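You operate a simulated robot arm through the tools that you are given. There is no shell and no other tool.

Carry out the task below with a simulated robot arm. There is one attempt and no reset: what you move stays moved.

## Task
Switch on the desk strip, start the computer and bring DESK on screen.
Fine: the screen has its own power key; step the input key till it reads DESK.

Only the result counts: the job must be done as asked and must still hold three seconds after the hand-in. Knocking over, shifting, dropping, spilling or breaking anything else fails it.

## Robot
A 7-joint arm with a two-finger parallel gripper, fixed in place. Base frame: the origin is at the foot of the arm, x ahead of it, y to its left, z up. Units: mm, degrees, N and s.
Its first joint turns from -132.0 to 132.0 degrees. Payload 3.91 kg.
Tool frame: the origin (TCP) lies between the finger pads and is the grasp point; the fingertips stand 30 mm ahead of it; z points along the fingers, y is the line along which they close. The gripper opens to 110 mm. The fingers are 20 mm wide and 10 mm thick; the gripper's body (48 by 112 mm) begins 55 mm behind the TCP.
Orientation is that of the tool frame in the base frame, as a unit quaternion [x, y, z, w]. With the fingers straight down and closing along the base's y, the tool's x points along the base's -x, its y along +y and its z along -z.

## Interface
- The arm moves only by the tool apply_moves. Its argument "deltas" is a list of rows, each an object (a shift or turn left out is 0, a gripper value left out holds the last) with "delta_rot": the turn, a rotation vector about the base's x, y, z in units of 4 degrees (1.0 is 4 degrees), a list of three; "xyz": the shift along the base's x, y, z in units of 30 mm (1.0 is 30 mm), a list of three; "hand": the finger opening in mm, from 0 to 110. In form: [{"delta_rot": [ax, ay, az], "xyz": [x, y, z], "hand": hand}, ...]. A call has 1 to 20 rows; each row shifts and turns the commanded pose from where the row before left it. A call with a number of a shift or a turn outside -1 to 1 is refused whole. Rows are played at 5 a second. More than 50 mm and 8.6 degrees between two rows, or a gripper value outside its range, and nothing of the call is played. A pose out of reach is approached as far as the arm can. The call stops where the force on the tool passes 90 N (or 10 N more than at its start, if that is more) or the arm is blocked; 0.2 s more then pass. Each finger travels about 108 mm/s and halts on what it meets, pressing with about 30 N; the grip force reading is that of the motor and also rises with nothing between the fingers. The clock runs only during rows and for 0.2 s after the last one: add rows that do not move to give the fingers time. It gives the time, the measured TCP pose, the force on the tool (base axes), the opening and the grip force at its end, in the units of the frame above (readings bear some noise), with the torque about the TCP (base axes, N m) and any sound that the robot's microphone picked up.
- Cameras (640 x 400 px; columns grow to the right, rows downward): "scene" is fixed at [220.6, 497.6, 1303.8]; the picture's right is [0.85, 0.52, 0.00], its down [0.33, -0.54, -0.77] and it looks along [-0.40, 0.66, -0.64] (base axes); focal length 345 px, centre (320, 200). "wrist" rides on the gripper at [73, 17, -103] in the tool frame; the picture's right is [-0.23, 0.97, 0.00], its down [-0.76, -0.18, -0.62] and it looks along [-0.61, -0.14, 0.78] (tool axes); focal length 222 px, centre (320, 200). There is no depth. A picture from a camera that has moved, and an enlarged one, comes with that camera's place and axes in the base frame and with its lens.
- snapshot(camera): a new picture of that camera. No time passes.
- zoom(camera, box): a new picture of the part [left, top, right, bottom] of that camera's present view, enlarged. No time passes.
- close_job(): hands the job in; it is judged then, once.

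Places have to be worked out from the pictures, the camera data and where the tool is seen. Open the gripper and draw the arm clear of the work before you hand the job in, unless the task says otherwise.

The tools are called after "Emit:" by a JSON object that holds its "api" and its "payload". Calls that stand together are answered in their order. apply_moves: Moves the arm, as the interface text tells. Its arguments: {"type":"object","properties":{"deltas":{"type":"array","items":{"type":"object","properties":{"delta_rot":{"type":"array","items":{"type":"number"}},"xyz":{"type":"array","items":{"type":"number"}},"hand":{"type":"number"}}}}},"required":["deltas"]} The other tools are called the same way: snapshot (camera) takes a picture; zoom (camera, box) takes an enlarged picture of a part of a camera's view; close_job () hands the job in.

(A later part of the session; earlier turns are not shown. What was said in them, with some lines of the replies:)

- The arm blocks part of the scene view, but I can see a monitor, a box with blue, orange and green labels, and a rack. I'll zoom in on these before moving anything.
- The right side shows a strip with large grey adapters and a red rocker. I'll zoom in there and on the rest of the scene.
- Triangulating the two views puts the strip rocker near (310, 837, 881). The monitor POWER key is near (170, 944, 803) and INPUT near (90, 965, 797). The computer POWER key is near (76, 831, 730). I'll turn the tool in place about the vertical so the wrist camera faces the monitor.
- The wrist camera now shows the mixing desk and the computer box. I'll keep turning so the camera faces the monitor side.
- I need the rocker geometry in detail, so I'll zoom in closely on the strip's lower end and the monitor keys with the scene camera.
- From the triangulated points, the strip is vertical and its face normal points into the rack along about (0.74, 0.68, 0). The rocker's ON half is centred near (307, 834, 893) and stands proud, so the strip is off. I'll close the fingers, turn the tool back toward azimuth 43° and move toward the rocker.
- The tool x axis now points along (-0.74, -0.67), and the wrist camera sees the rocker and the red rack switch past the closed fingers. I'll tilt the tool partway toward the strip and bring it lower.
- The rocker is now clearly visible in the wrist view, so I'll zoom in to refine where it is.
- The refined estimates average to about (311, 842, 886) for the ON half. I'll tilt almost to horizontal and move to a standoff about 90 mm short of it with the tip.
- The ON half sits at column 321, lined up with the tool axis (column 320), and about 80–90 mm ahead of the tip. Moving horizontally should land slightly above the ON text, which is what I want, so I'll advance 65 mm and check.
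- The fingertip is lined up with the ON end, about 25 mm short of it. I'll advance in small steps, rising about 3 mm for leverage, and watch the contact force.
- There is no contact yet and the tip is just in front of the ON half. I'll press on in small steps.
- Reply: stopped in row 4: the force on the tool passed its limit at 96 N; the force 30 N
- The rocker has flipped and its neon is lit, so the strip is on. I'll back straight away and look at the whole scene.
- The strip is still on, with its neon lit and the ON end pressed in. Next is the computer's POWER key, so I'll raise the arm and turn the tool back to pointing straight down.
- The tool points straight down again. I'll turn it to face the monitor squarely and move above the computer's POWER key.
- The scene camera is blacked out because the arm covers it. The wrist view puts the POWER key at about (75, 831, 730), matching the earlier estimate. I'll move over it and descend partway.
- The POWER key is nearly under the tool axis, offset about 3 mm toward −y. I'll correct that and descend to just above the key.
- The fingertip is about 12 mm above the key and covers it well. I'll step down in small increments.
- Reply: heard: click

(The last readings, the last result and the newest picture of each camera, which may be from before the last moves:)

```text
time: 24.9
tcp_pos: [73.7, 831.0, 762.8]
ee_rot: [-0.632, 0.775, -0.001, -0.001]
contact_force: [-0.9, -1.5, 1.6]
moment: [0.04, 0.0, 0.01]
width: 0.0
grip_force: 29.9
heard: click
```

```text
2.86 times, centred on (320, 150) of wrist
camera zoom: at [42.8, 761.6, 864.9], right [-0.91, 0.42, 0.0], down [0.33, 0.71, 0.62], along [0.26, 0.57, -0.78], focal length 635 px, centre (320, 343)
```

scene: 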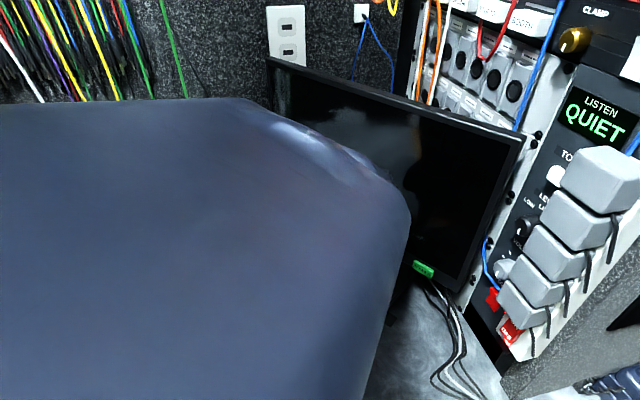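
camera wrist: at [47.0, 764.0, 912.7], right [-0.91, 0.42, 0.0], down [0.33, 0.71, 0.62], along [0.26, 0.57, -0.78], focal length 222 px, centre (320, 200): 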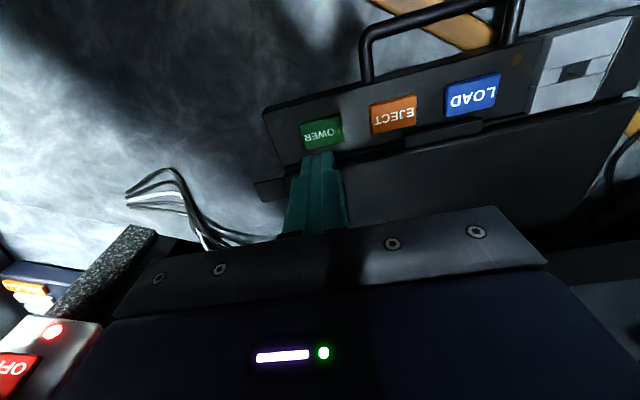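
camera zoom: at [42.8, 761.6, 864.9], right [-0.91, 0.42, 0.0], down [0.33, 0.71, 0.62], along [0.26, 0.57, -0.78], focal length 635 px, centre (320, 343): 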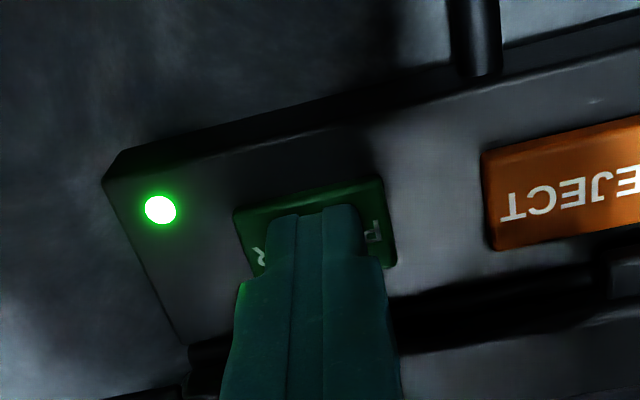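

I heard a click and the computer's green LED is lit, so it has started. I'll lift straight up off the key.

Emit:
{"api": "apply_moves", "payload": {"deltas": [{"xyz": [0, 0, 0.3]}, {"xyz": [0, 0, 0.6]}, {"xyz": [0, -0.3, 0.8]}, {"xyz": [0, -0.6, 0.8]}, {"xyz": [0, -0.6, 0.8]}]}}

Emit:
{"api": "snapshot", "payload": {"camera": "wrist"}}

Emit:
{"api": "snapshot", "payload": {"camera": "scene"}}

```text
time: 26.1
tcp_pos: [73.2, 786.3, 859.4]
ee_rot: [-0.632, 0.775, 0.0, -0.001]
contact_force: [0.0, -0.1, 0.1]
moment: [0.0, -0.01, -0.02]
width: 0.0
grip_force: 29.9
```

```text
taken
camera wrist: at [42.6, 718.3, 961.6], right [-0.91, 0.42, 0.0], down [0.33, 0.71, 0.62], along [0.26, 0.57, -0.78], focal length 222 px, centre (320, 200)
```

wrist: 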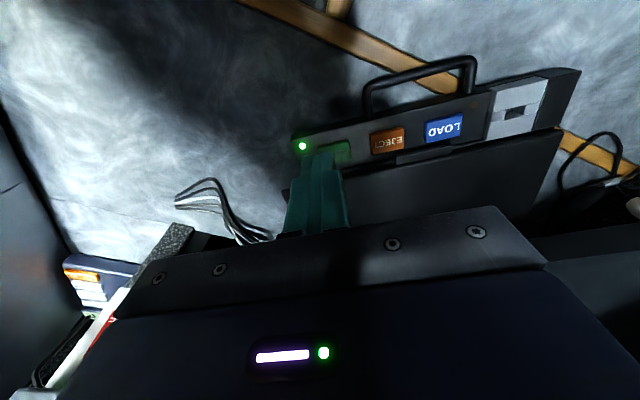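

```text
taken
```

scene: 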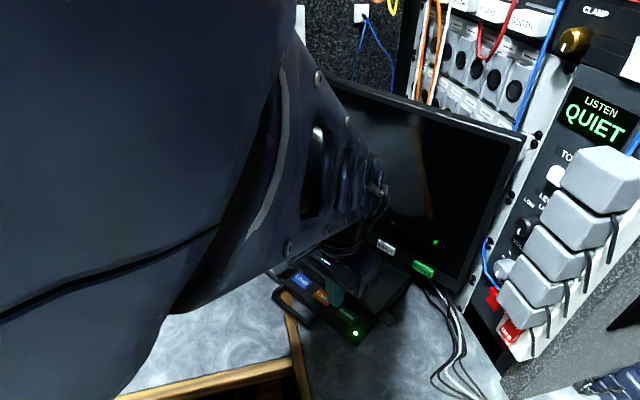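

The computer is running. I'll now tilt the tool about 45° toward the monitor and shift sideways to look at its keys.

Emit:
{"api": "apply_moves", "payload": {"deltas": [{"delta_rot": [0.98, -0.2, 0], "xyz": [0.2, -0.05, 0.05]}, {"delta_rot": [0.98, -0.2, 0], "xyz": [0.2, -0.05, 0.05]}, {"delta_rot": [0.98, -0.2, 0], "xyz": [0.2, -0.05, 0.05]}, {"delta_rot": [0.98, -0.2, 0], "xyz": [0.2, -0.05, 0.05]}, {"delta_rot": [0.98, -0.2, 0], "xyz": [0.2, -0.05, 0.05]}, {"delta_rot": [0.98, -0.2, 0], "xyz": [0.2, -0.05, 0.05]}, {"delta_rot": [0.98, -0.2, 0], "xyz": [0.2, -0.05, 0.05]}, {"delta_rot": [0.98, -0.2, 0], "xyz": [0.2, -0.05, 0.05]}, {"delta_rot": [0.98, -0.2, 0], "xyz": [0.2, -0.05, 0.05]}, {"delta_rot": [0.98, -0.2, 0], "xyz": [0.2, -0.05, 0.05]}, {"delta_rot": [0.98, -0.2, 0], "xyz": [0.2, -0.05, 0.05]}]}}

Emit:
{"api": "snapshot", "payload": {"camera": "wrist"}}

Emit:
{"api": "zoom", "payload": {"camera": "wrist", "box": [220, 60, 420, 220]}}

Emit:
{"api": "snapshot", "payload": {"camera": "scene"}}

```text
time: 28.4
tcp_pos: [140.0, 767.2, 879.2]
ee_rot: [-0.586, 0.719, 0.237, 0.29]
contact_force: [-0.1, 0.6, -0.2]
moment: [0.0, 0.01, -0.01]
width: 0.0
grip_force: 30.0
```

```text
taken
camera wrist: at [98.6, 648.7, 901.6], right [-0.92, 0.35, 0.16], down [0.2, 0.08, 0.98], along [0.33, 0.93, -0.14], focal length 222 px, centre (320, 200)
```

wrist: 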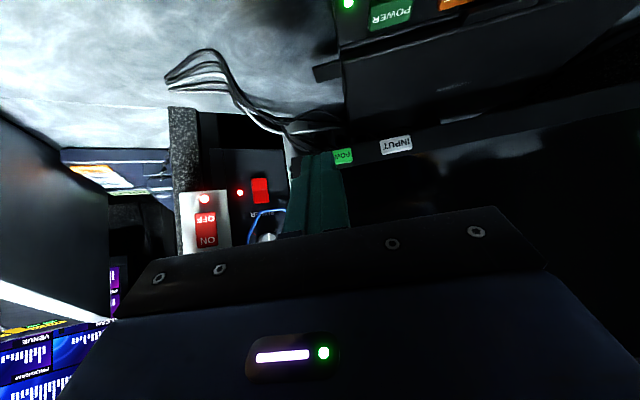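

```text
2.50 times, centred on (320, 140) of wrist
camera zoom: at [98.6, 648.7, 901.6], right [-0.92, 0.35, 0.16], down [0.2, 0.08, 0.98], along [0.33, 0.93, -0.14], focal length 555 px, centre (320, 350)
```

zoom: 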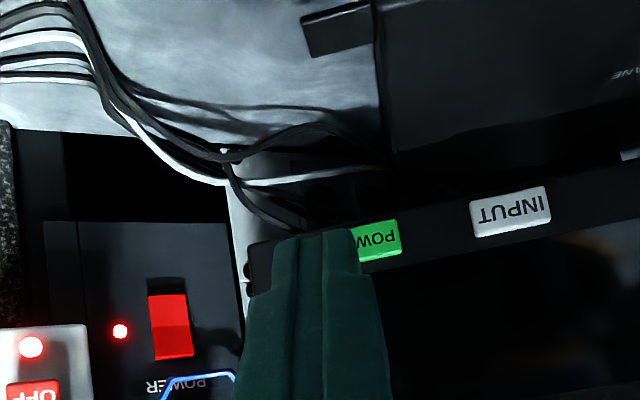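

```text
taken
```

scene: 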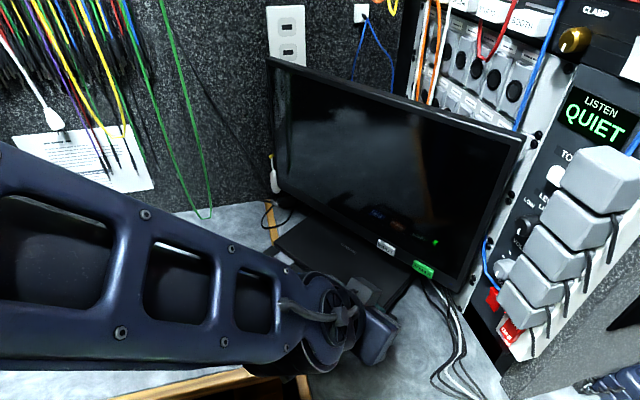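

Triangulation gives POWER at about (170, 939, 806) and INPUT at about (91, 954, 805), with the screen normal along (0.19, 0.98). I'll move the tip to about 40 mm in front of POWER.

Emit:
{"api": "apply_moves", "payload": {"deltas": [{"xyz": [0.11, 0.7, -0.39]}, {"xyz": [0.11, 0.7, -0.39]}, {"xyz": [0.11, 0.7, -0.39]}, {"xyz": [0.11, 0.7, -0.39]}, {"xyz": [0.11, 0.7, -0.39]}]}}

Emit:
{"api": "snapshot", "payload": {"camera": "wrist"}}

Emit:
{"api": "zoom", "payload": {"camera": "wrist", "box": [220, 60, 420, 220]}}

Emit:
{"api": "zoom", "payload": {"camera": "scene", "box": [330, 200, 490, 310]}}

```text
time: 29.6
tcp_pos: [154.1, 873.4, 818.4]
ee_rot: [-0.587, 0.718, 0.238, 0.289]
contact_force: [0.1, -0.4, -0.3]
moment: [-0.02, 0.0, 0.03]
width: 0.2
grip_force: 30.3
```

```text
taken
camera wrist: at [113.8, 753.9, 841.6], right [-0.92, 0.35, 0.16], down [0.2, 0.08, 0.98], along [0.33, 0.93, -0.14], focal length 222 px, centre (320, 200)
```

wrist: 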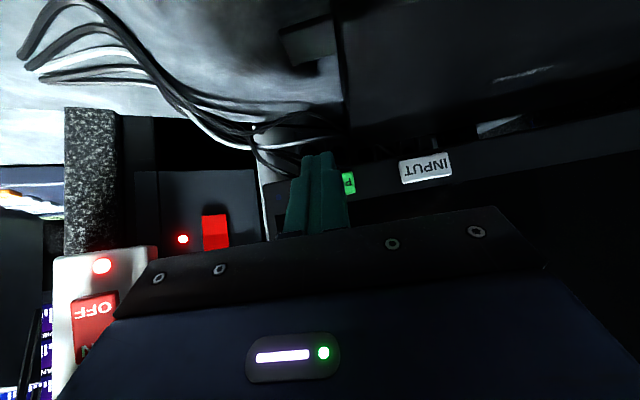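

```text
2.50 times, centred on (320, 140) of wrist
camera zoom: at [113.8, 753.9, 841.6], right [-0.92, 0.35, 0.16], down [0.2, 0.08, 0.98], along [0.33, 0.93, -0.14], focal length 555 px, centre (320, 350)
```

zoom: 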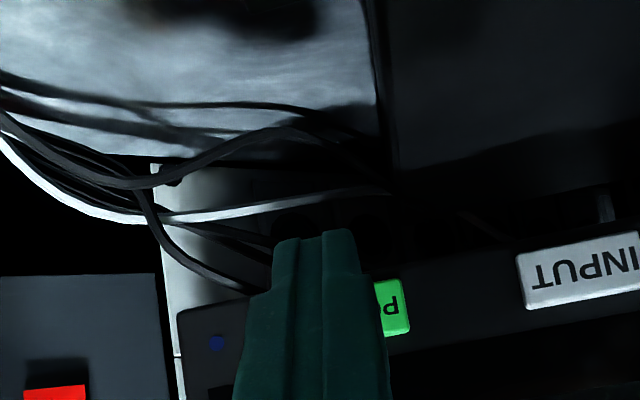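

```text
3.64 times, centred on (410, 255) of scene
camera zoom: at [220.6, 497.6, 1303.8], right [0.85, 0.52, 0.0], down [0.33, -0.54, -0.77], along [-0.4, 0.66, -0.64], focal length 1253 px, centre (-7, 0)
```

zoom: 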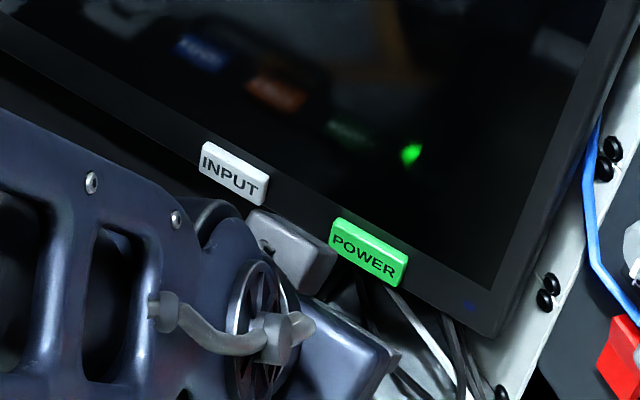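

The tip's contact edge sits about 40 mm in front of POWER, with lateral and height errors of about 1 mm. I'll close in along the screen normal, first quickly and then in small steps.

Emit:
{"api": "apply_moves", "payload": {"deltas": [{"xyz": [0.087, 0.458, 0]}, {"xyz": [0.087, 0.458, 0]}, {"xyz": [0.0125, 0.0655, 0.03]}]}}

Emit:
{"api": "zoom", "payload": {"camera": "wrist", "box": [220, 100, 420, 240]}}

Emit:
{"api": "zoom", "payload": {"camera": "scene", "box": [360, 215, 480, 295]}}

```text
time: 30.4
tcp_pos: [161.4, 901.9, 819.0]
ee_rot: [-0.586, 0.718, 0.237, 0.289]
contact_force: [-0.2, 0.1, 0.6]
moment: [0.0, -0.03, 0.02]
width: 0.0
grip_force: 30.0
```

```text
2.86 times, centred on (320, 170) of wrist
camera zoom: at [120.3, 783.4, 842.3], right [-0.92, 0.35, 0.16], down [0.2, 0.08, 0.98], along [0.33, 0.93, -0.14], focal length 635 px, centre (320, 286)
```

zoom: 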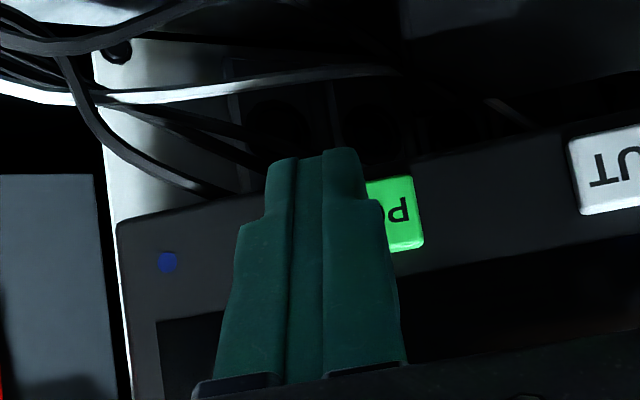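

```text
5.00 times, centred on (420, 255) of scene
camera zoom: at [220.6, 497.6, 1303.8], right [0.85, 0.52, 0.0], down [0.33, -0.54, -0.77], along [-0.4, 0.66, -0.64], focal length 1723 px, centre (-180, -75)
```

zoom: 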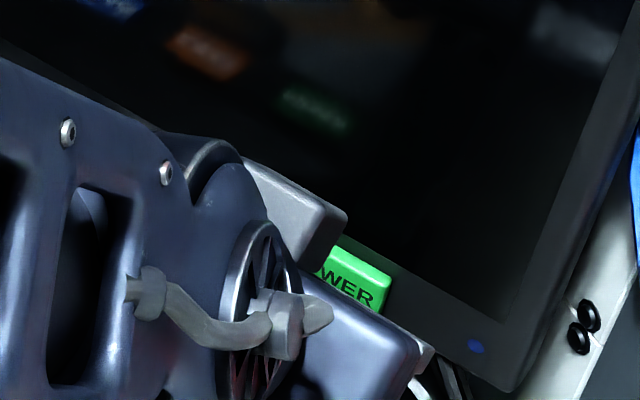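

The tip is about 10 mm from the key and there is still no contact. I'll continue in 2 mm steps.

Emit:
{"api": "apply_moves", "payload": {"deltas": [{"xyz": [0.0125, 0.0655, 0]}, {"xyz": [0.0125, 0.0655, 0]}, {"xyz": [0.0125, 0.0655, 0]}, {"xyz": [0.0125, 0.0655, 0]}]}}

Emit:
{"api": "zoom", "payload": {"camera": "wrist", "box": [220, 100, 420, 240]}}

Emit:
{"api": "snapshot", "payload": {"camera": "scene"}}

```text
time: 31.4
tcp_pos: [164.2, 910.5, 819.2]
ee_rot: [-0.587, 0.719, 0.237, 0.288]
contact_force: [-0.1, -0.5, 0.5]
moment: [0.04, 0.02, -0.01]
width: 0.3
grip_force: 30.1
```

```text
2.86 times, centred on (320, 170) of wrist
camera zoom: at [122.8, 791.9, 843.1], right [-0.92, 0.35, 0.16], down [0.2, 0.08, 0.98], along [0.33, 0.93, -0.14], focal length 635 px, centre (320, 286)
```

zoom: 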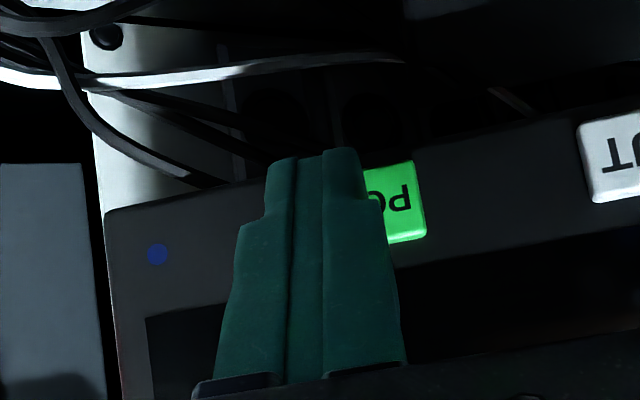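

```text
taken
```

scene: 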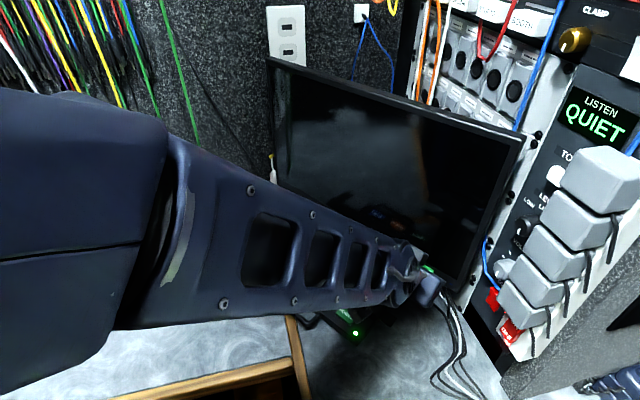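

Still no contact and no click, so I'll keep going in 2 mm steps.

Emit:
{"api": "apply_moves", "payload": {"deltas": [{"xyz": [0.0125, 0.0655, 0]}, {"xyz": [0.0125, 0.0655, 0]}, {"xyz": [0.0125, 0.0655, 0]}]}}

Emit:
{"api": "zoom", "payload": {"camera": "wrist", "box": [220, 100, 420, 240]}}

Emit:
{"api": "snapshot", "payload": {"camera": "scene"}}

```text
time: 32.2
tcp_pos: [163.7, 917.3, 819.8]
ee_rot: [-0.586, 0.719, 0.238, 0.289]
contact_force: [0.3, -2.1, -0.5]
moment: [-0.01, 0.01, -0.03]
width: 0.4
grip_force: 29.7
```

```text
2.86 times, centred on (320, 170) of wrist
camera zoom: at [123.6, 798.0, 843.2], right [-0.92, 0.35, 0.16], down [0.2, 0.08, 0.98], along [0.33, 0.93, -0.14], focal length 635 px, centre (320, 286)
```

zoom: 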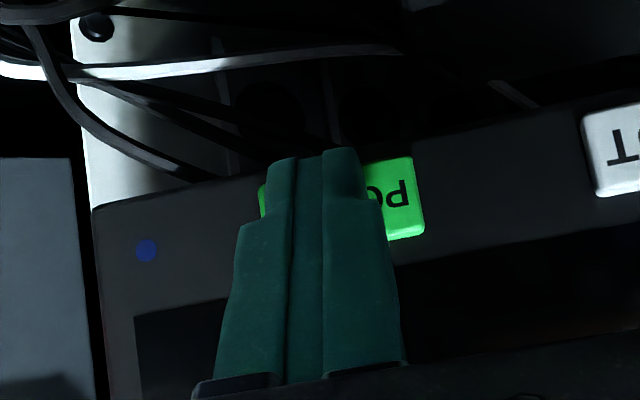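

```text
taken
```

scene: 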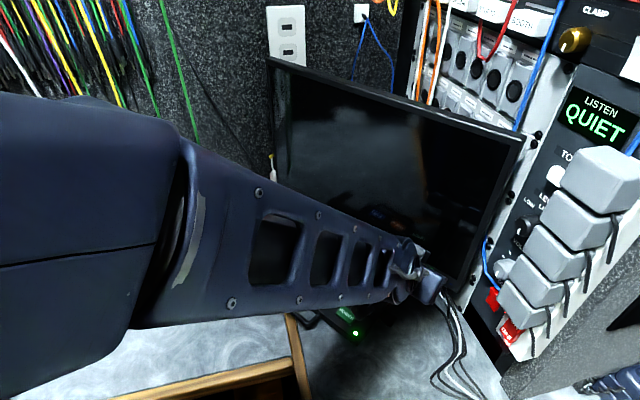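

I feel about 2 N against the key. I'll press a little further in 1 mm steps.

Emit:
{"api": "apply_moves", "payload": {"deltas": [{"xyz": [0.0063, 0.033, 0]}, {"xyz": [0.0063, 0.033, 0]}]}}

Emit:
{"api": "zoom", "payload": {"camera": "wrist", "box": [220, 100, 420, 240]}}

Emit:
{"api": "snapshot", "payload": {"camera": "scene"}}

```text
time: 32.9
tcp_pos: [165.0, 918.7, 820.1]
ee_rot: [-0.586, 0.718, 0.238, 0.29]
contact_force: [0.5, -1.2, 0.7]
moment: [0.0, 0.02, 0.05]
width: 0.0
grip_force: 29.5
heard: click
```

```text
2.86 times, centred on (320, 170) of wrist
camera zoom: at [124.0, 799.7, 842.7], right [-0.92, 0.35, 0.16], down [0.2, 0.08, 0.98], along [0.33, 0.93, -0.14], focal length 635 px, centre (320, 286)
```

zoom: 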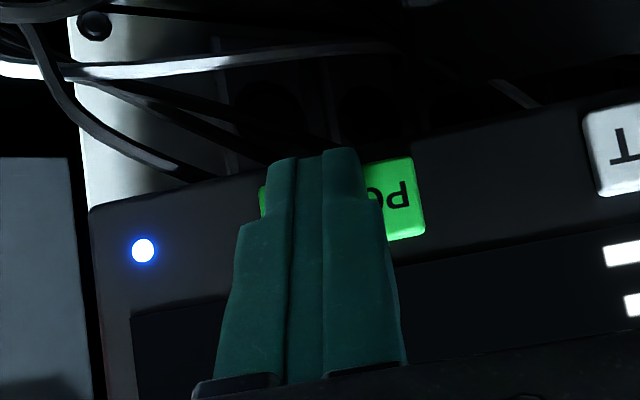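

```text
taken
```

scene: 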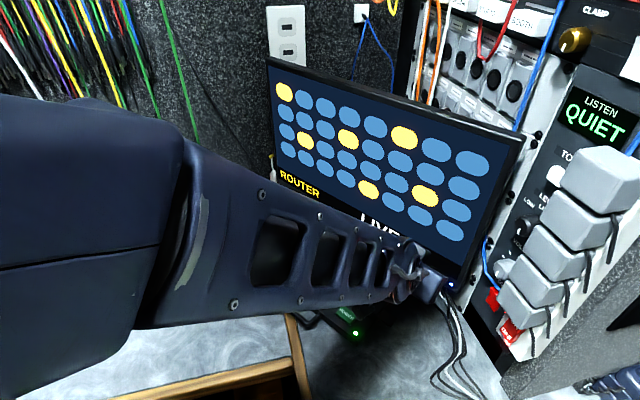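

The monitor is on, with its LED lit and a ROUTER picture on screen. I'll back off along the normal and look at the screen.

Emit:
{"api": "apply_moves", "payload": {"deltas": [{"xyz": [-0.031, -0.164, 0]}, {"xyz": [-0.087, -0.458, 0]}, {"xyz": [-0.1, -0.5, 0]}]}}

Emit:
{"api": "snapshot", "payload": {"camera": "scene"}}

Emit:
{"api": "snapshot", "payload": {"camera": "wrist"}}

Emit:
{"api": "zoom", "payload": {"camera": "wrist", "box": [280, 100, 520, 260]}}

```text
time: 33.6
tcp_pos: [159.7, 887.7, 820.2]
ee_rot: [-0.587, 0.718, 0.238, 0.289]
contact_force: [-0.3, 0.2, -0.5]
moment: [0.0, -0.01, 0.0]
width: 0.0
grip_force: 30.0
```

```text
taken
```

scene: 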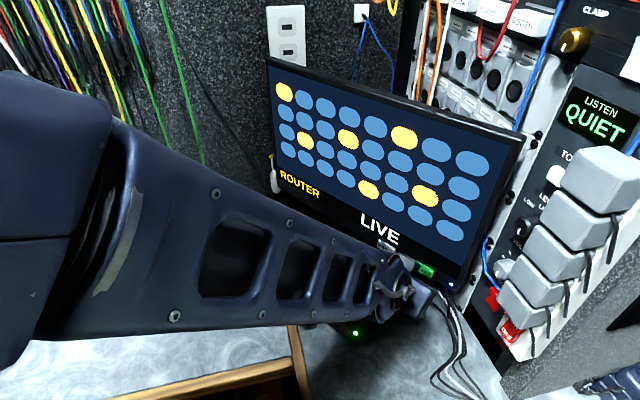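

```text
taken
camera wrist: at [118.2, 767.0, 843.7], right [-0.92, 0.35, 0.16], down [0.2, 0.08, 0.98], along [0.33, 0.93, -0.14], focal length 222 px, centre (320, 200)
```

wrist: 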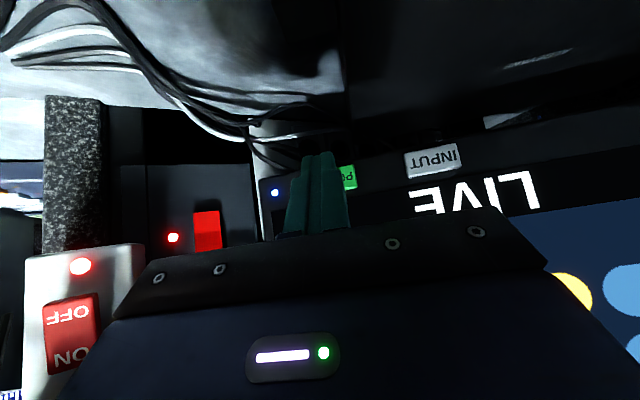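

```text
2.50 times, centred on (400, 180) of wrist
camera zoom: at [118.2, 767.0, 843.7], right [-0.92, 0.35, 0.16], down [0.2, 0.08, 0.98], along [0.33, 0.93, -0.14], focal length 555 px, centre (120, 250)
```

zoom: 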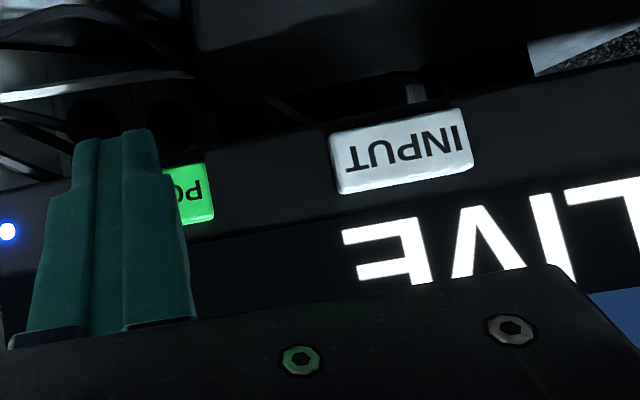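

The screen reads ROUTER (LIVE), so INPUT has to be stepped. INPUT lies about 80 mm to the left along the screen, and I'll slide over to it at the same standoff.

Emit:
{"api": "apply_moves", "payload": {"deltas": [{"xyz": [-0.873, 0.167, 0]}, {"xyz": [-0.873, 0.167, 0]}, {"xyz": [-0.873, 0.167, 0]}]}}

Emit:
{"api": "snapshot", "payload": {"camera": "wrist"}}

Emit:
{"api": "zoom", "payload": {"camera": "wrist", "box": [220, 100, 420, 240]}}

Emit:
{"api": "snapshot", "payload": {"camera": "scene"}}

```text
time: 34.5
tcp_pos: [81.7, 900.1, 816.2]
ee_rot: [-0.586, 0.719, 0.236, 0.29]
contact_force: [-0.5, -1.2, 0.4]
moment: [-0.03, 0.03, 0.02]
width: 0.1
grip_force: 29.7
```

```text
taken
camera wrist: at [39.9, 781.6, 840.0], right [-0.92, 0.35, 0.16], down [0.2, 0.08, 0.98], along [0.33, 0.93, -0.14], focal length 222 px, centre (320, 200)
```

wrist: 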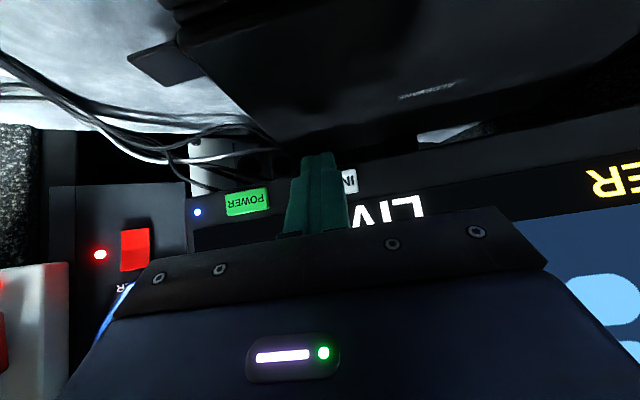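

```text
2.86 times, centred on (320, 170) of wrist
camera zoom: at [39.9, 781.6, 840.0], right [-0.92, 0.35, 0.16], down [0.2, 0.08, 0.98], along [0.33, 0.93, -0.14], focal length 635 px, centre (320, 286)
```

zoom: 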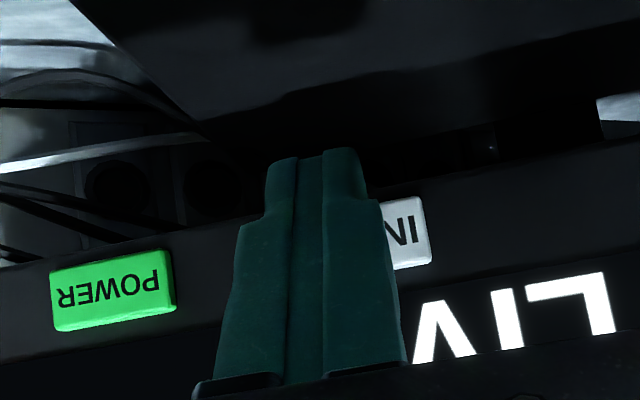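

```text
taken
```

scene: 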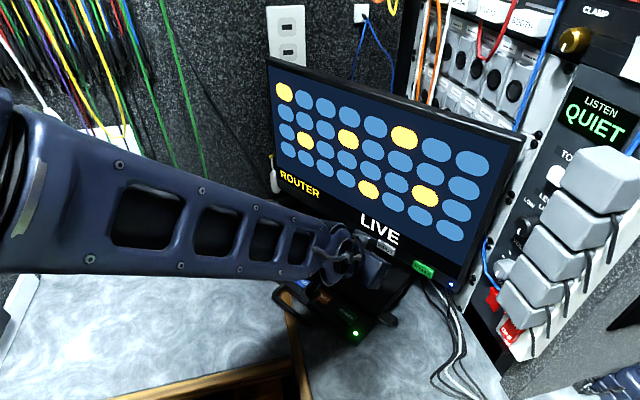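

The tip sits slightly to the right of INPUT's centre and about 4 mm low. I'll shift 6 mm further left, raise it 4 mm, and close half the gap.

Emit:
{"api": "apply_moves", "payload": {"deltas": [{"xyz": [-0.196, 0.037, 0.12]}, {"xyz": [0.062, 0.327, 0]}, {"xyz": [0.062, 0.327, 0]}, {"xyz": [0, 0, 0]}]}}

Emit:
{"api": "zoom", "payload": {"camera": "wrist", "box": [220, 100, 420, 240]}}

Emit:
{"api": "zoom", "payload": {"camera": "scene", "box": [320, 200, 480, 300]}}

```text
time: 35.5
tcp_pos: [78.0, 921.1, 820.4]
ee_rot: [-0.587, 0.718, 0.237, 0.289]
contact_force: [1.3, 0.3, -0.3]
moment: [0.04, -0.01, 0.02]
width: 0.1
grip_force: 29.9
```

```text
2.86 times, centred on (320, 170) of wrist
camera zoom: at [36.9, 802.2, 845.0], right [-0.92, 0.35, 0.16], down [0.2, 0.08, 0.98], along [0.33, 0.93, -0.14], focal length 635 px, centre (320, 286)
```

zoom: 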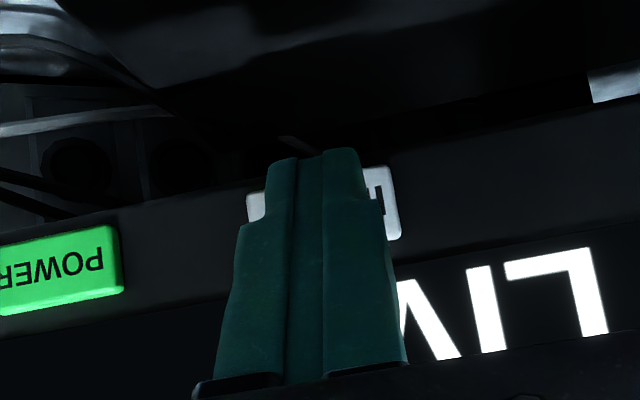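

```text
4.00 times, centred on (400, 250) of scene
camera zoom: at [220.6, 497.6, 1303.8], right [0.85, 0.52, 0.0], down [0.33, -0.54, -0.77], along [-0.4, 0.66, -0.64], focal length 1378 px, centre (0, 0)
```

zoom: 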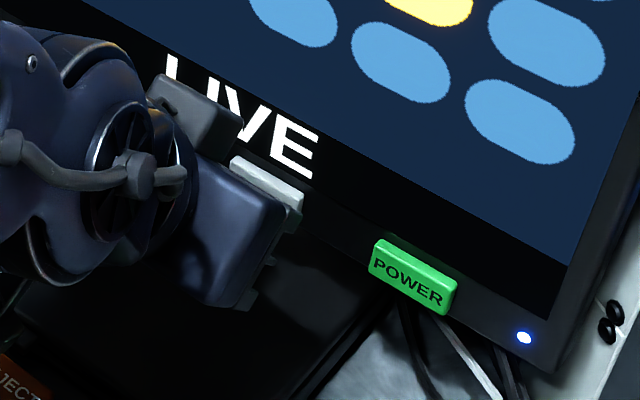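

The finger now covers INPUT centrally. Going by the POWER press, I expect contact in about 12 mm, so I'll advance 10 mm and then use fine steps.

Emit:
{"api": "apply_moves", "payload": {"deltas": [{"xyz": [0.031, 0.164, 0]}, {"xyz": [0.031, 0.164, 0]}, {"xyz": [0.0063, 0.033, 0]}, {"xyz": [0.0063, 0.033, 0]}]}}

Emit:
{"api": "snapshot", "payload": {"camera": "scene"}}

```text
time: 36.5
tcp_pos: [79.4, 932.0, 822.9]
ee_rot: [-0.586, 0.719, 0.237, 0.288]
contact_force: [-0.4, -0.5, -0.2]
moment: [0.01, -0.02, 0.03]
width: 0.0
grip_force: 29.9
```

```text
taken
```

scene: 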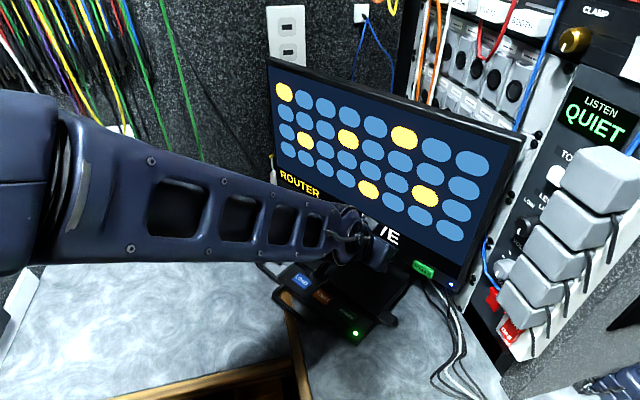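

Still no contact, so I'll continue in 1 mm steps.

Emit:
{"api": "apply_moves", "payload": {"deltas": [{"xyz": [0.0063, 0.033, -0.03]}, {"xyz": [0.0063, 0.033, -0.03]}]}}

Emit:
{"api": "snapshot", "payload": {"camera": "scene"}}

```text
time: 37.0
tcp_pos: [79.1, 934.4, 821.3]
ee_rot: [-0.586, 0.719, 0.237, 0.29]
contact_force: [0.4, -2.2, 0.9]
moment: [0.01, 0.01, -0.03]
width: 0.0
grip_force: 29.9
heard: click
```

```text
taken
```

scene: 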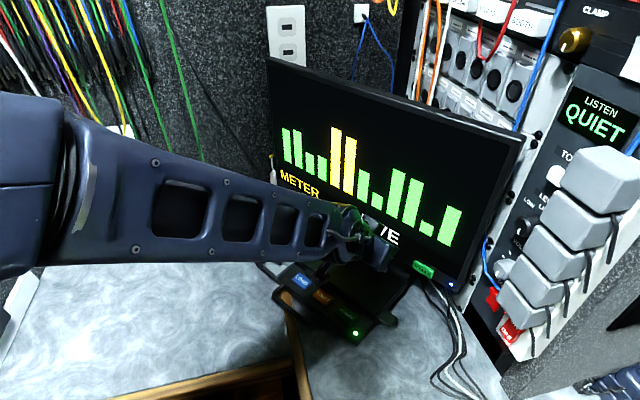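

The click stepped the input to METER. I'll back off about 6 mm to release the key and check the screen.

Emit:
{"api": "apply_moves", "payload": {"deltas": [{"xyz": [-0.0187, -0.098, 0]}, {"xyz": [-0.0187, -0.098, 0]}, {"xyz": [0, 0, 0]}]}}

Emit:
{"api": "zoom", "payload": {"camera": "scene", "box": [260, 50, 540, 300]}}

```text
time: 37.9
tcp_pos: [79.0, 929.7, 819.3]
ee_rot: [-0.586, 0.719, 0.236, 0.29]
contact_force: [0.1, -0.2, -0.3]
moment: [0.01, 0.05, 0.0]
width: 0.0
grip_force: 30.3
```

```text
1.60 times, centred on (400, 175) of scene
camera zoom: at [220.6, 497.6, 1303.8], right [0.85, 0.52, 0.0], down [0.33, -0.54, -0.77], along [-0.4, 0.66, -0.64], focal length 551 px, centre (192, 240)
```

zoom: 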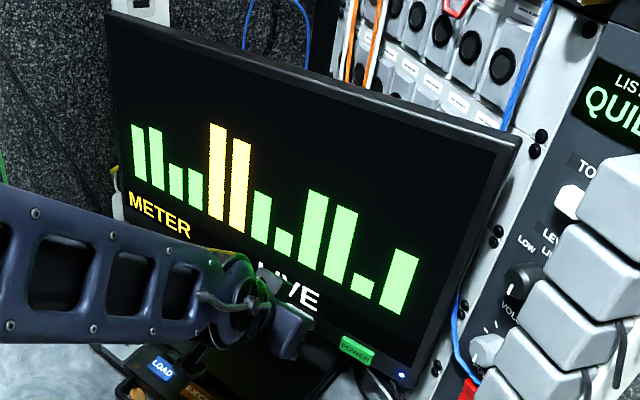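

The screen reads METER and the key is released. I'll press INPUT again.

Emit:
{"api": "apply_moves", "payload": {"deltas": [{"xyz": [0.0125, 0.0655, 0.02]}, {"xyz": [0.0125, 0.0655, 0.02]}, {"xyz": [0.0063, 0.033, 0]}, {"xyz": [0.0063, 0.033, 0]}]}}

Emit:
{"api": "zoom", "payload": {"camera": "scene", "box": [260, 50, 540, 300]}}

```text
time: 38.9
tcp_pos: [79.8, 934.5, 821.8]
ee_rot: [-0.587, 0.718, 0.238, 0.289]
contact_force: [-1.4, -2.8, -0.5]
moment: [-0.04, 0.07, 0.01]
width: 0.0
grip_force: 29.5
heard: click
```

```text
1.60 times, centred on (400, 175) of scene
camera zoom: at [220.6, 497.6, 1303.8], right [0.85, 0.52, 0.0], down [0.33, -0.54, -0.77], along [-0.4, 0.66, -0.64], focal length 551 px, centre (192, 240)
```

zoom: 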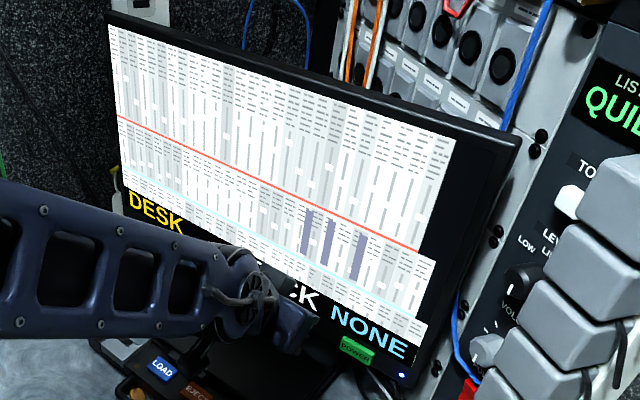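

The screen now reads DESK. I'll back well away from the key and read the whole screen.

Emit:
{"api": "apply_moves", "payload": {"deltas": [{"xyz": [-0.0187, -0.098, 0]}, {"xyz": [-0.062, -0.327, 0]}, {"xyz": [-0.1, -0.6, 0.1]}, {"xyz": [-0.1, -0.8, 0.3]}, {"xyz": [-0.1, -0.8, 0.5]}, {"xyz": [-0.1, -0.8, 0.5]}, {"xyz": [-0.1, -0.8, 0.5]}, {"xyz": [-0.1, -0.8, 0.5]}]}}

Emit:
{"api": "snapshot", "payload": {"camera": "scene"}}

Emit:
{"api": "snapshot", "payload": {"camera": "wrist"}}

Emit:
{"api": "zoom", "payload": {"camera": "scene", "box": [260, 50, 540, 300]}}

```text
time: 40.6
tcp_pos: [60.8, 784.9, 895.8]
ee_rot: [-0.587, 0.718, 0.238, 0.289]
contact_force: [-0.3, 0.9, 0.1]
moment: [-0.01, -0.02, 0.03]
width: 0.1
grip_force: 30.2
```

```text
taken
```

scene: 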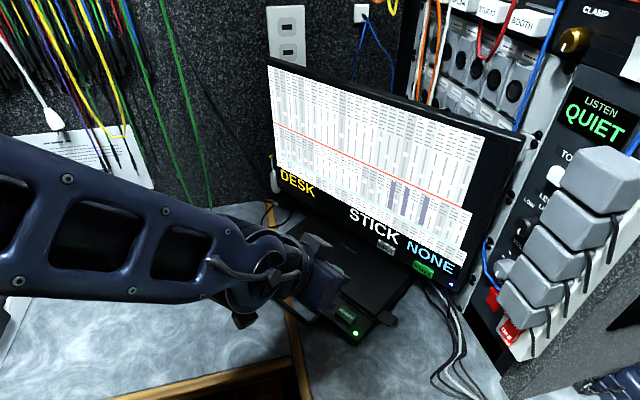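

```text
taken
camera wrist: at [20.4, 665.9, 919.8], right [-0.92, 0.35, 0.16], down [0.2, 0.08, 0.98], along [0.33, 0.93, -0.14], focal length 222 px, centre (320, 200)
```

wrist: 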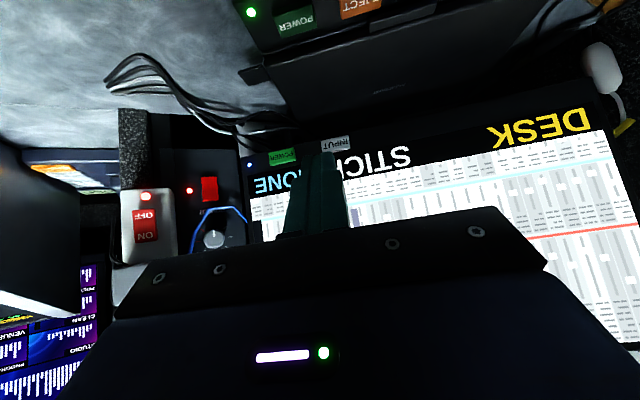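

```text
1.60 times, centred on (400, 175) of scene
camera zoom: at [220.6, 497.6, 1303.8], right [0.85, 0.52, 0.0], down [0.33, -0.54, -0.77], along [-0.4, 0.66, -0.64], focal length 551 px, centre (192, 240)
```

zoom: 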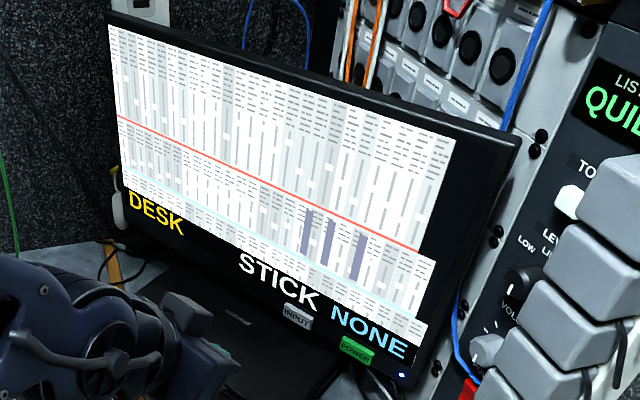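

The screen shows DESK ("STICK NONE" is only a status field), the computer LED is lit and the strip neon is lit. I'll draw the arm clear, set the tool upright and open the gripper.

Emit:
{"api": "apply_moves", "payload": {"deltas": [{"xyz": [0, -0.6, 0.5]}, {"xyz": [0, -0.6, 0.5]}, {"delta_rot": [-0.98, 0.2, 0], "xyz": [0, -0.5, 0.5]}, {"delta_rot": [-0.98, 0.2, 0], "xyz": [0, -0.5, 0.5]}, {"delta_rot": [-0.98, 0.2, 0], "xyz": [0, -0.5, 0.5]}, {"delta_rot": [-0.98, 0.2, 0], "xyz": [0, -0.5, 0.5]}, {"delta_rot": [-0.98, 0.2, 0], "xyz": [0, -0.5, 0.5]}, {"delta_rot": [-0.98, 0.2, 0], "xyz": [0, -0.5, 0.5]}, {"delta_rot": [-0.98, 0.2, 0], "xyz": [0, -0.5, 0.5]}, {"delta_rot": [-0.98, 0.2, 0], "xyz": [0, -0.5, 0.5]}, {"delta_rot": [-0.98, 0.2, 0]}, {"delta_rot": [-0.98, 0.2, 0]}, {"delta_rot": [-0.98, 0.2, 0]}, {"hand": 100}, {"hand": 100}, {"hand": 100}, {"hand": 100}]}}

Emit:
{"api": "snapshot", "payload": {"camera": "scene"}}

Emit:
{"api": "snapshot", "payload": {"camera": "wrist"}}

Emit:
{"api": "zoom", "payload": {"camera": "scene", "box": [460, 270, 560, 370]}}

Emit:
{"api": "zoom", "payload": {"camera": "scene", "box": [260, 150, 480, 350]}}

```text
time: 44.2
tcp_pos: [60.3, 628.7, 1046.0]
ee_rot: [-0.633, 0.774, 0.0, -0.001]
contact_force: [-0.2, -0.9, -1.1]
moment: [-0.03, -0.04, 0.03]
width: 99.9
grip_force: 0.0
```

```text
taken
```

scene: 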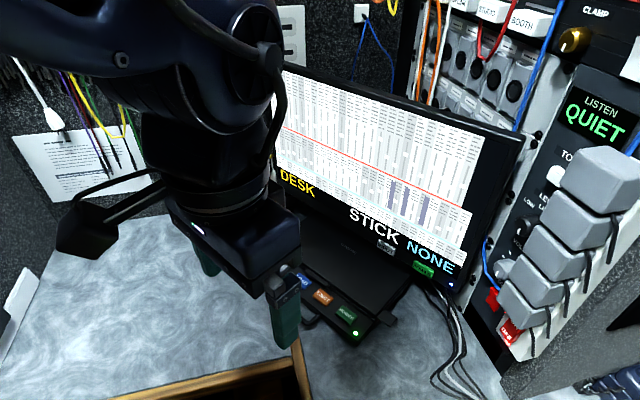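

```text
taken
camera wrist: at [29.4, 559.9, 1148.0], right [-0.91, 0.42, 0.0], down [0.33, 0.71, 0.62], along [0.26, 0.57, -0.78], focal length 222 px, centre (320, 200)
```

wrist: 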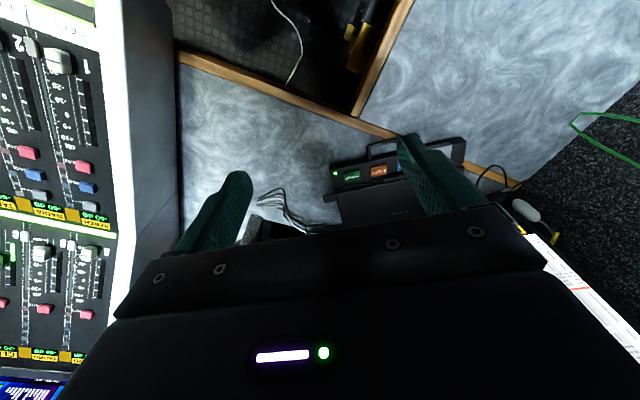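

```text
4.00 times, centred on (510, 320) of scene
camera zoom: at [220.6, 497.6, 1303.8], right [0.85, 0.52, 0.0], down [0.33, -0.54, -0.77], along [-0.4, 0.66, -0.64], focal length 1378 px, centre (-440, -280)
```

zoom: 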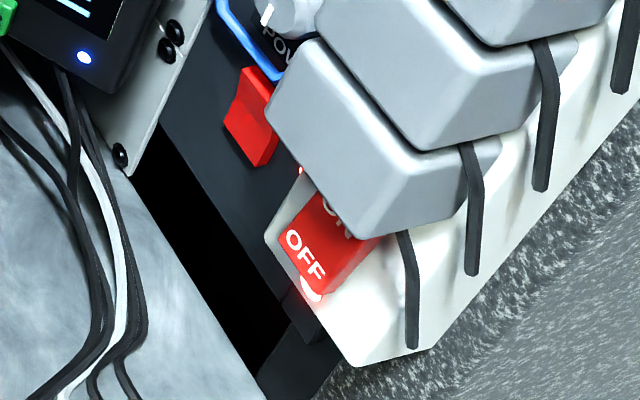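

```text
2.00 times, centred on (370, 250) of scene
camera zoom: at [220.6, 497.6, 1303.8], right [0.85, 0.52, 0.0], down [0.33, -0.54, -0.77], along [-0.4, 0.66, -0.64], focal length 689 px, centre (220, 100)
```

zoom: 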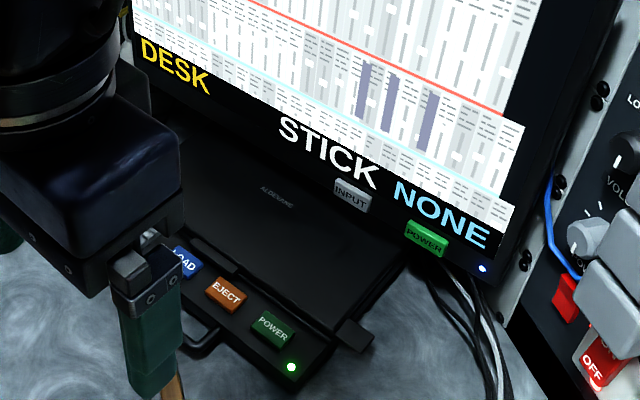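

The strip neon is lit, the computer LED is on and the screen reads DESK, and this has held for several seconds. The arm is clear, the gripper is open and I can see nothing else moved, so I'm handing the job in.

Emit:
{"api": "close_job", "payload": {}}

```text
The job is handed in.
```

The desk strip is on, the computer is running and the screen shows DESK. I've handed the job in; no verdict came back.

- **Strip:** I pressed the rocker to ON, and its indicator light is lit. That press reached 96 N before the arm stopped; the strip looks unmoved.
- **Computer:** I pressed its POWER key once, and the green light is on.
- **Screen:** I pressed its own POWER key and it came up on ROUTER. Two presses of INPUT took it through METER to DESK. It also shows "STICK NONE", which I took as a status line and left alone.

All three still held several seconds after the last press. In the final pictures nothing else looks moved. The gripper is open and the arm is clear of the work.
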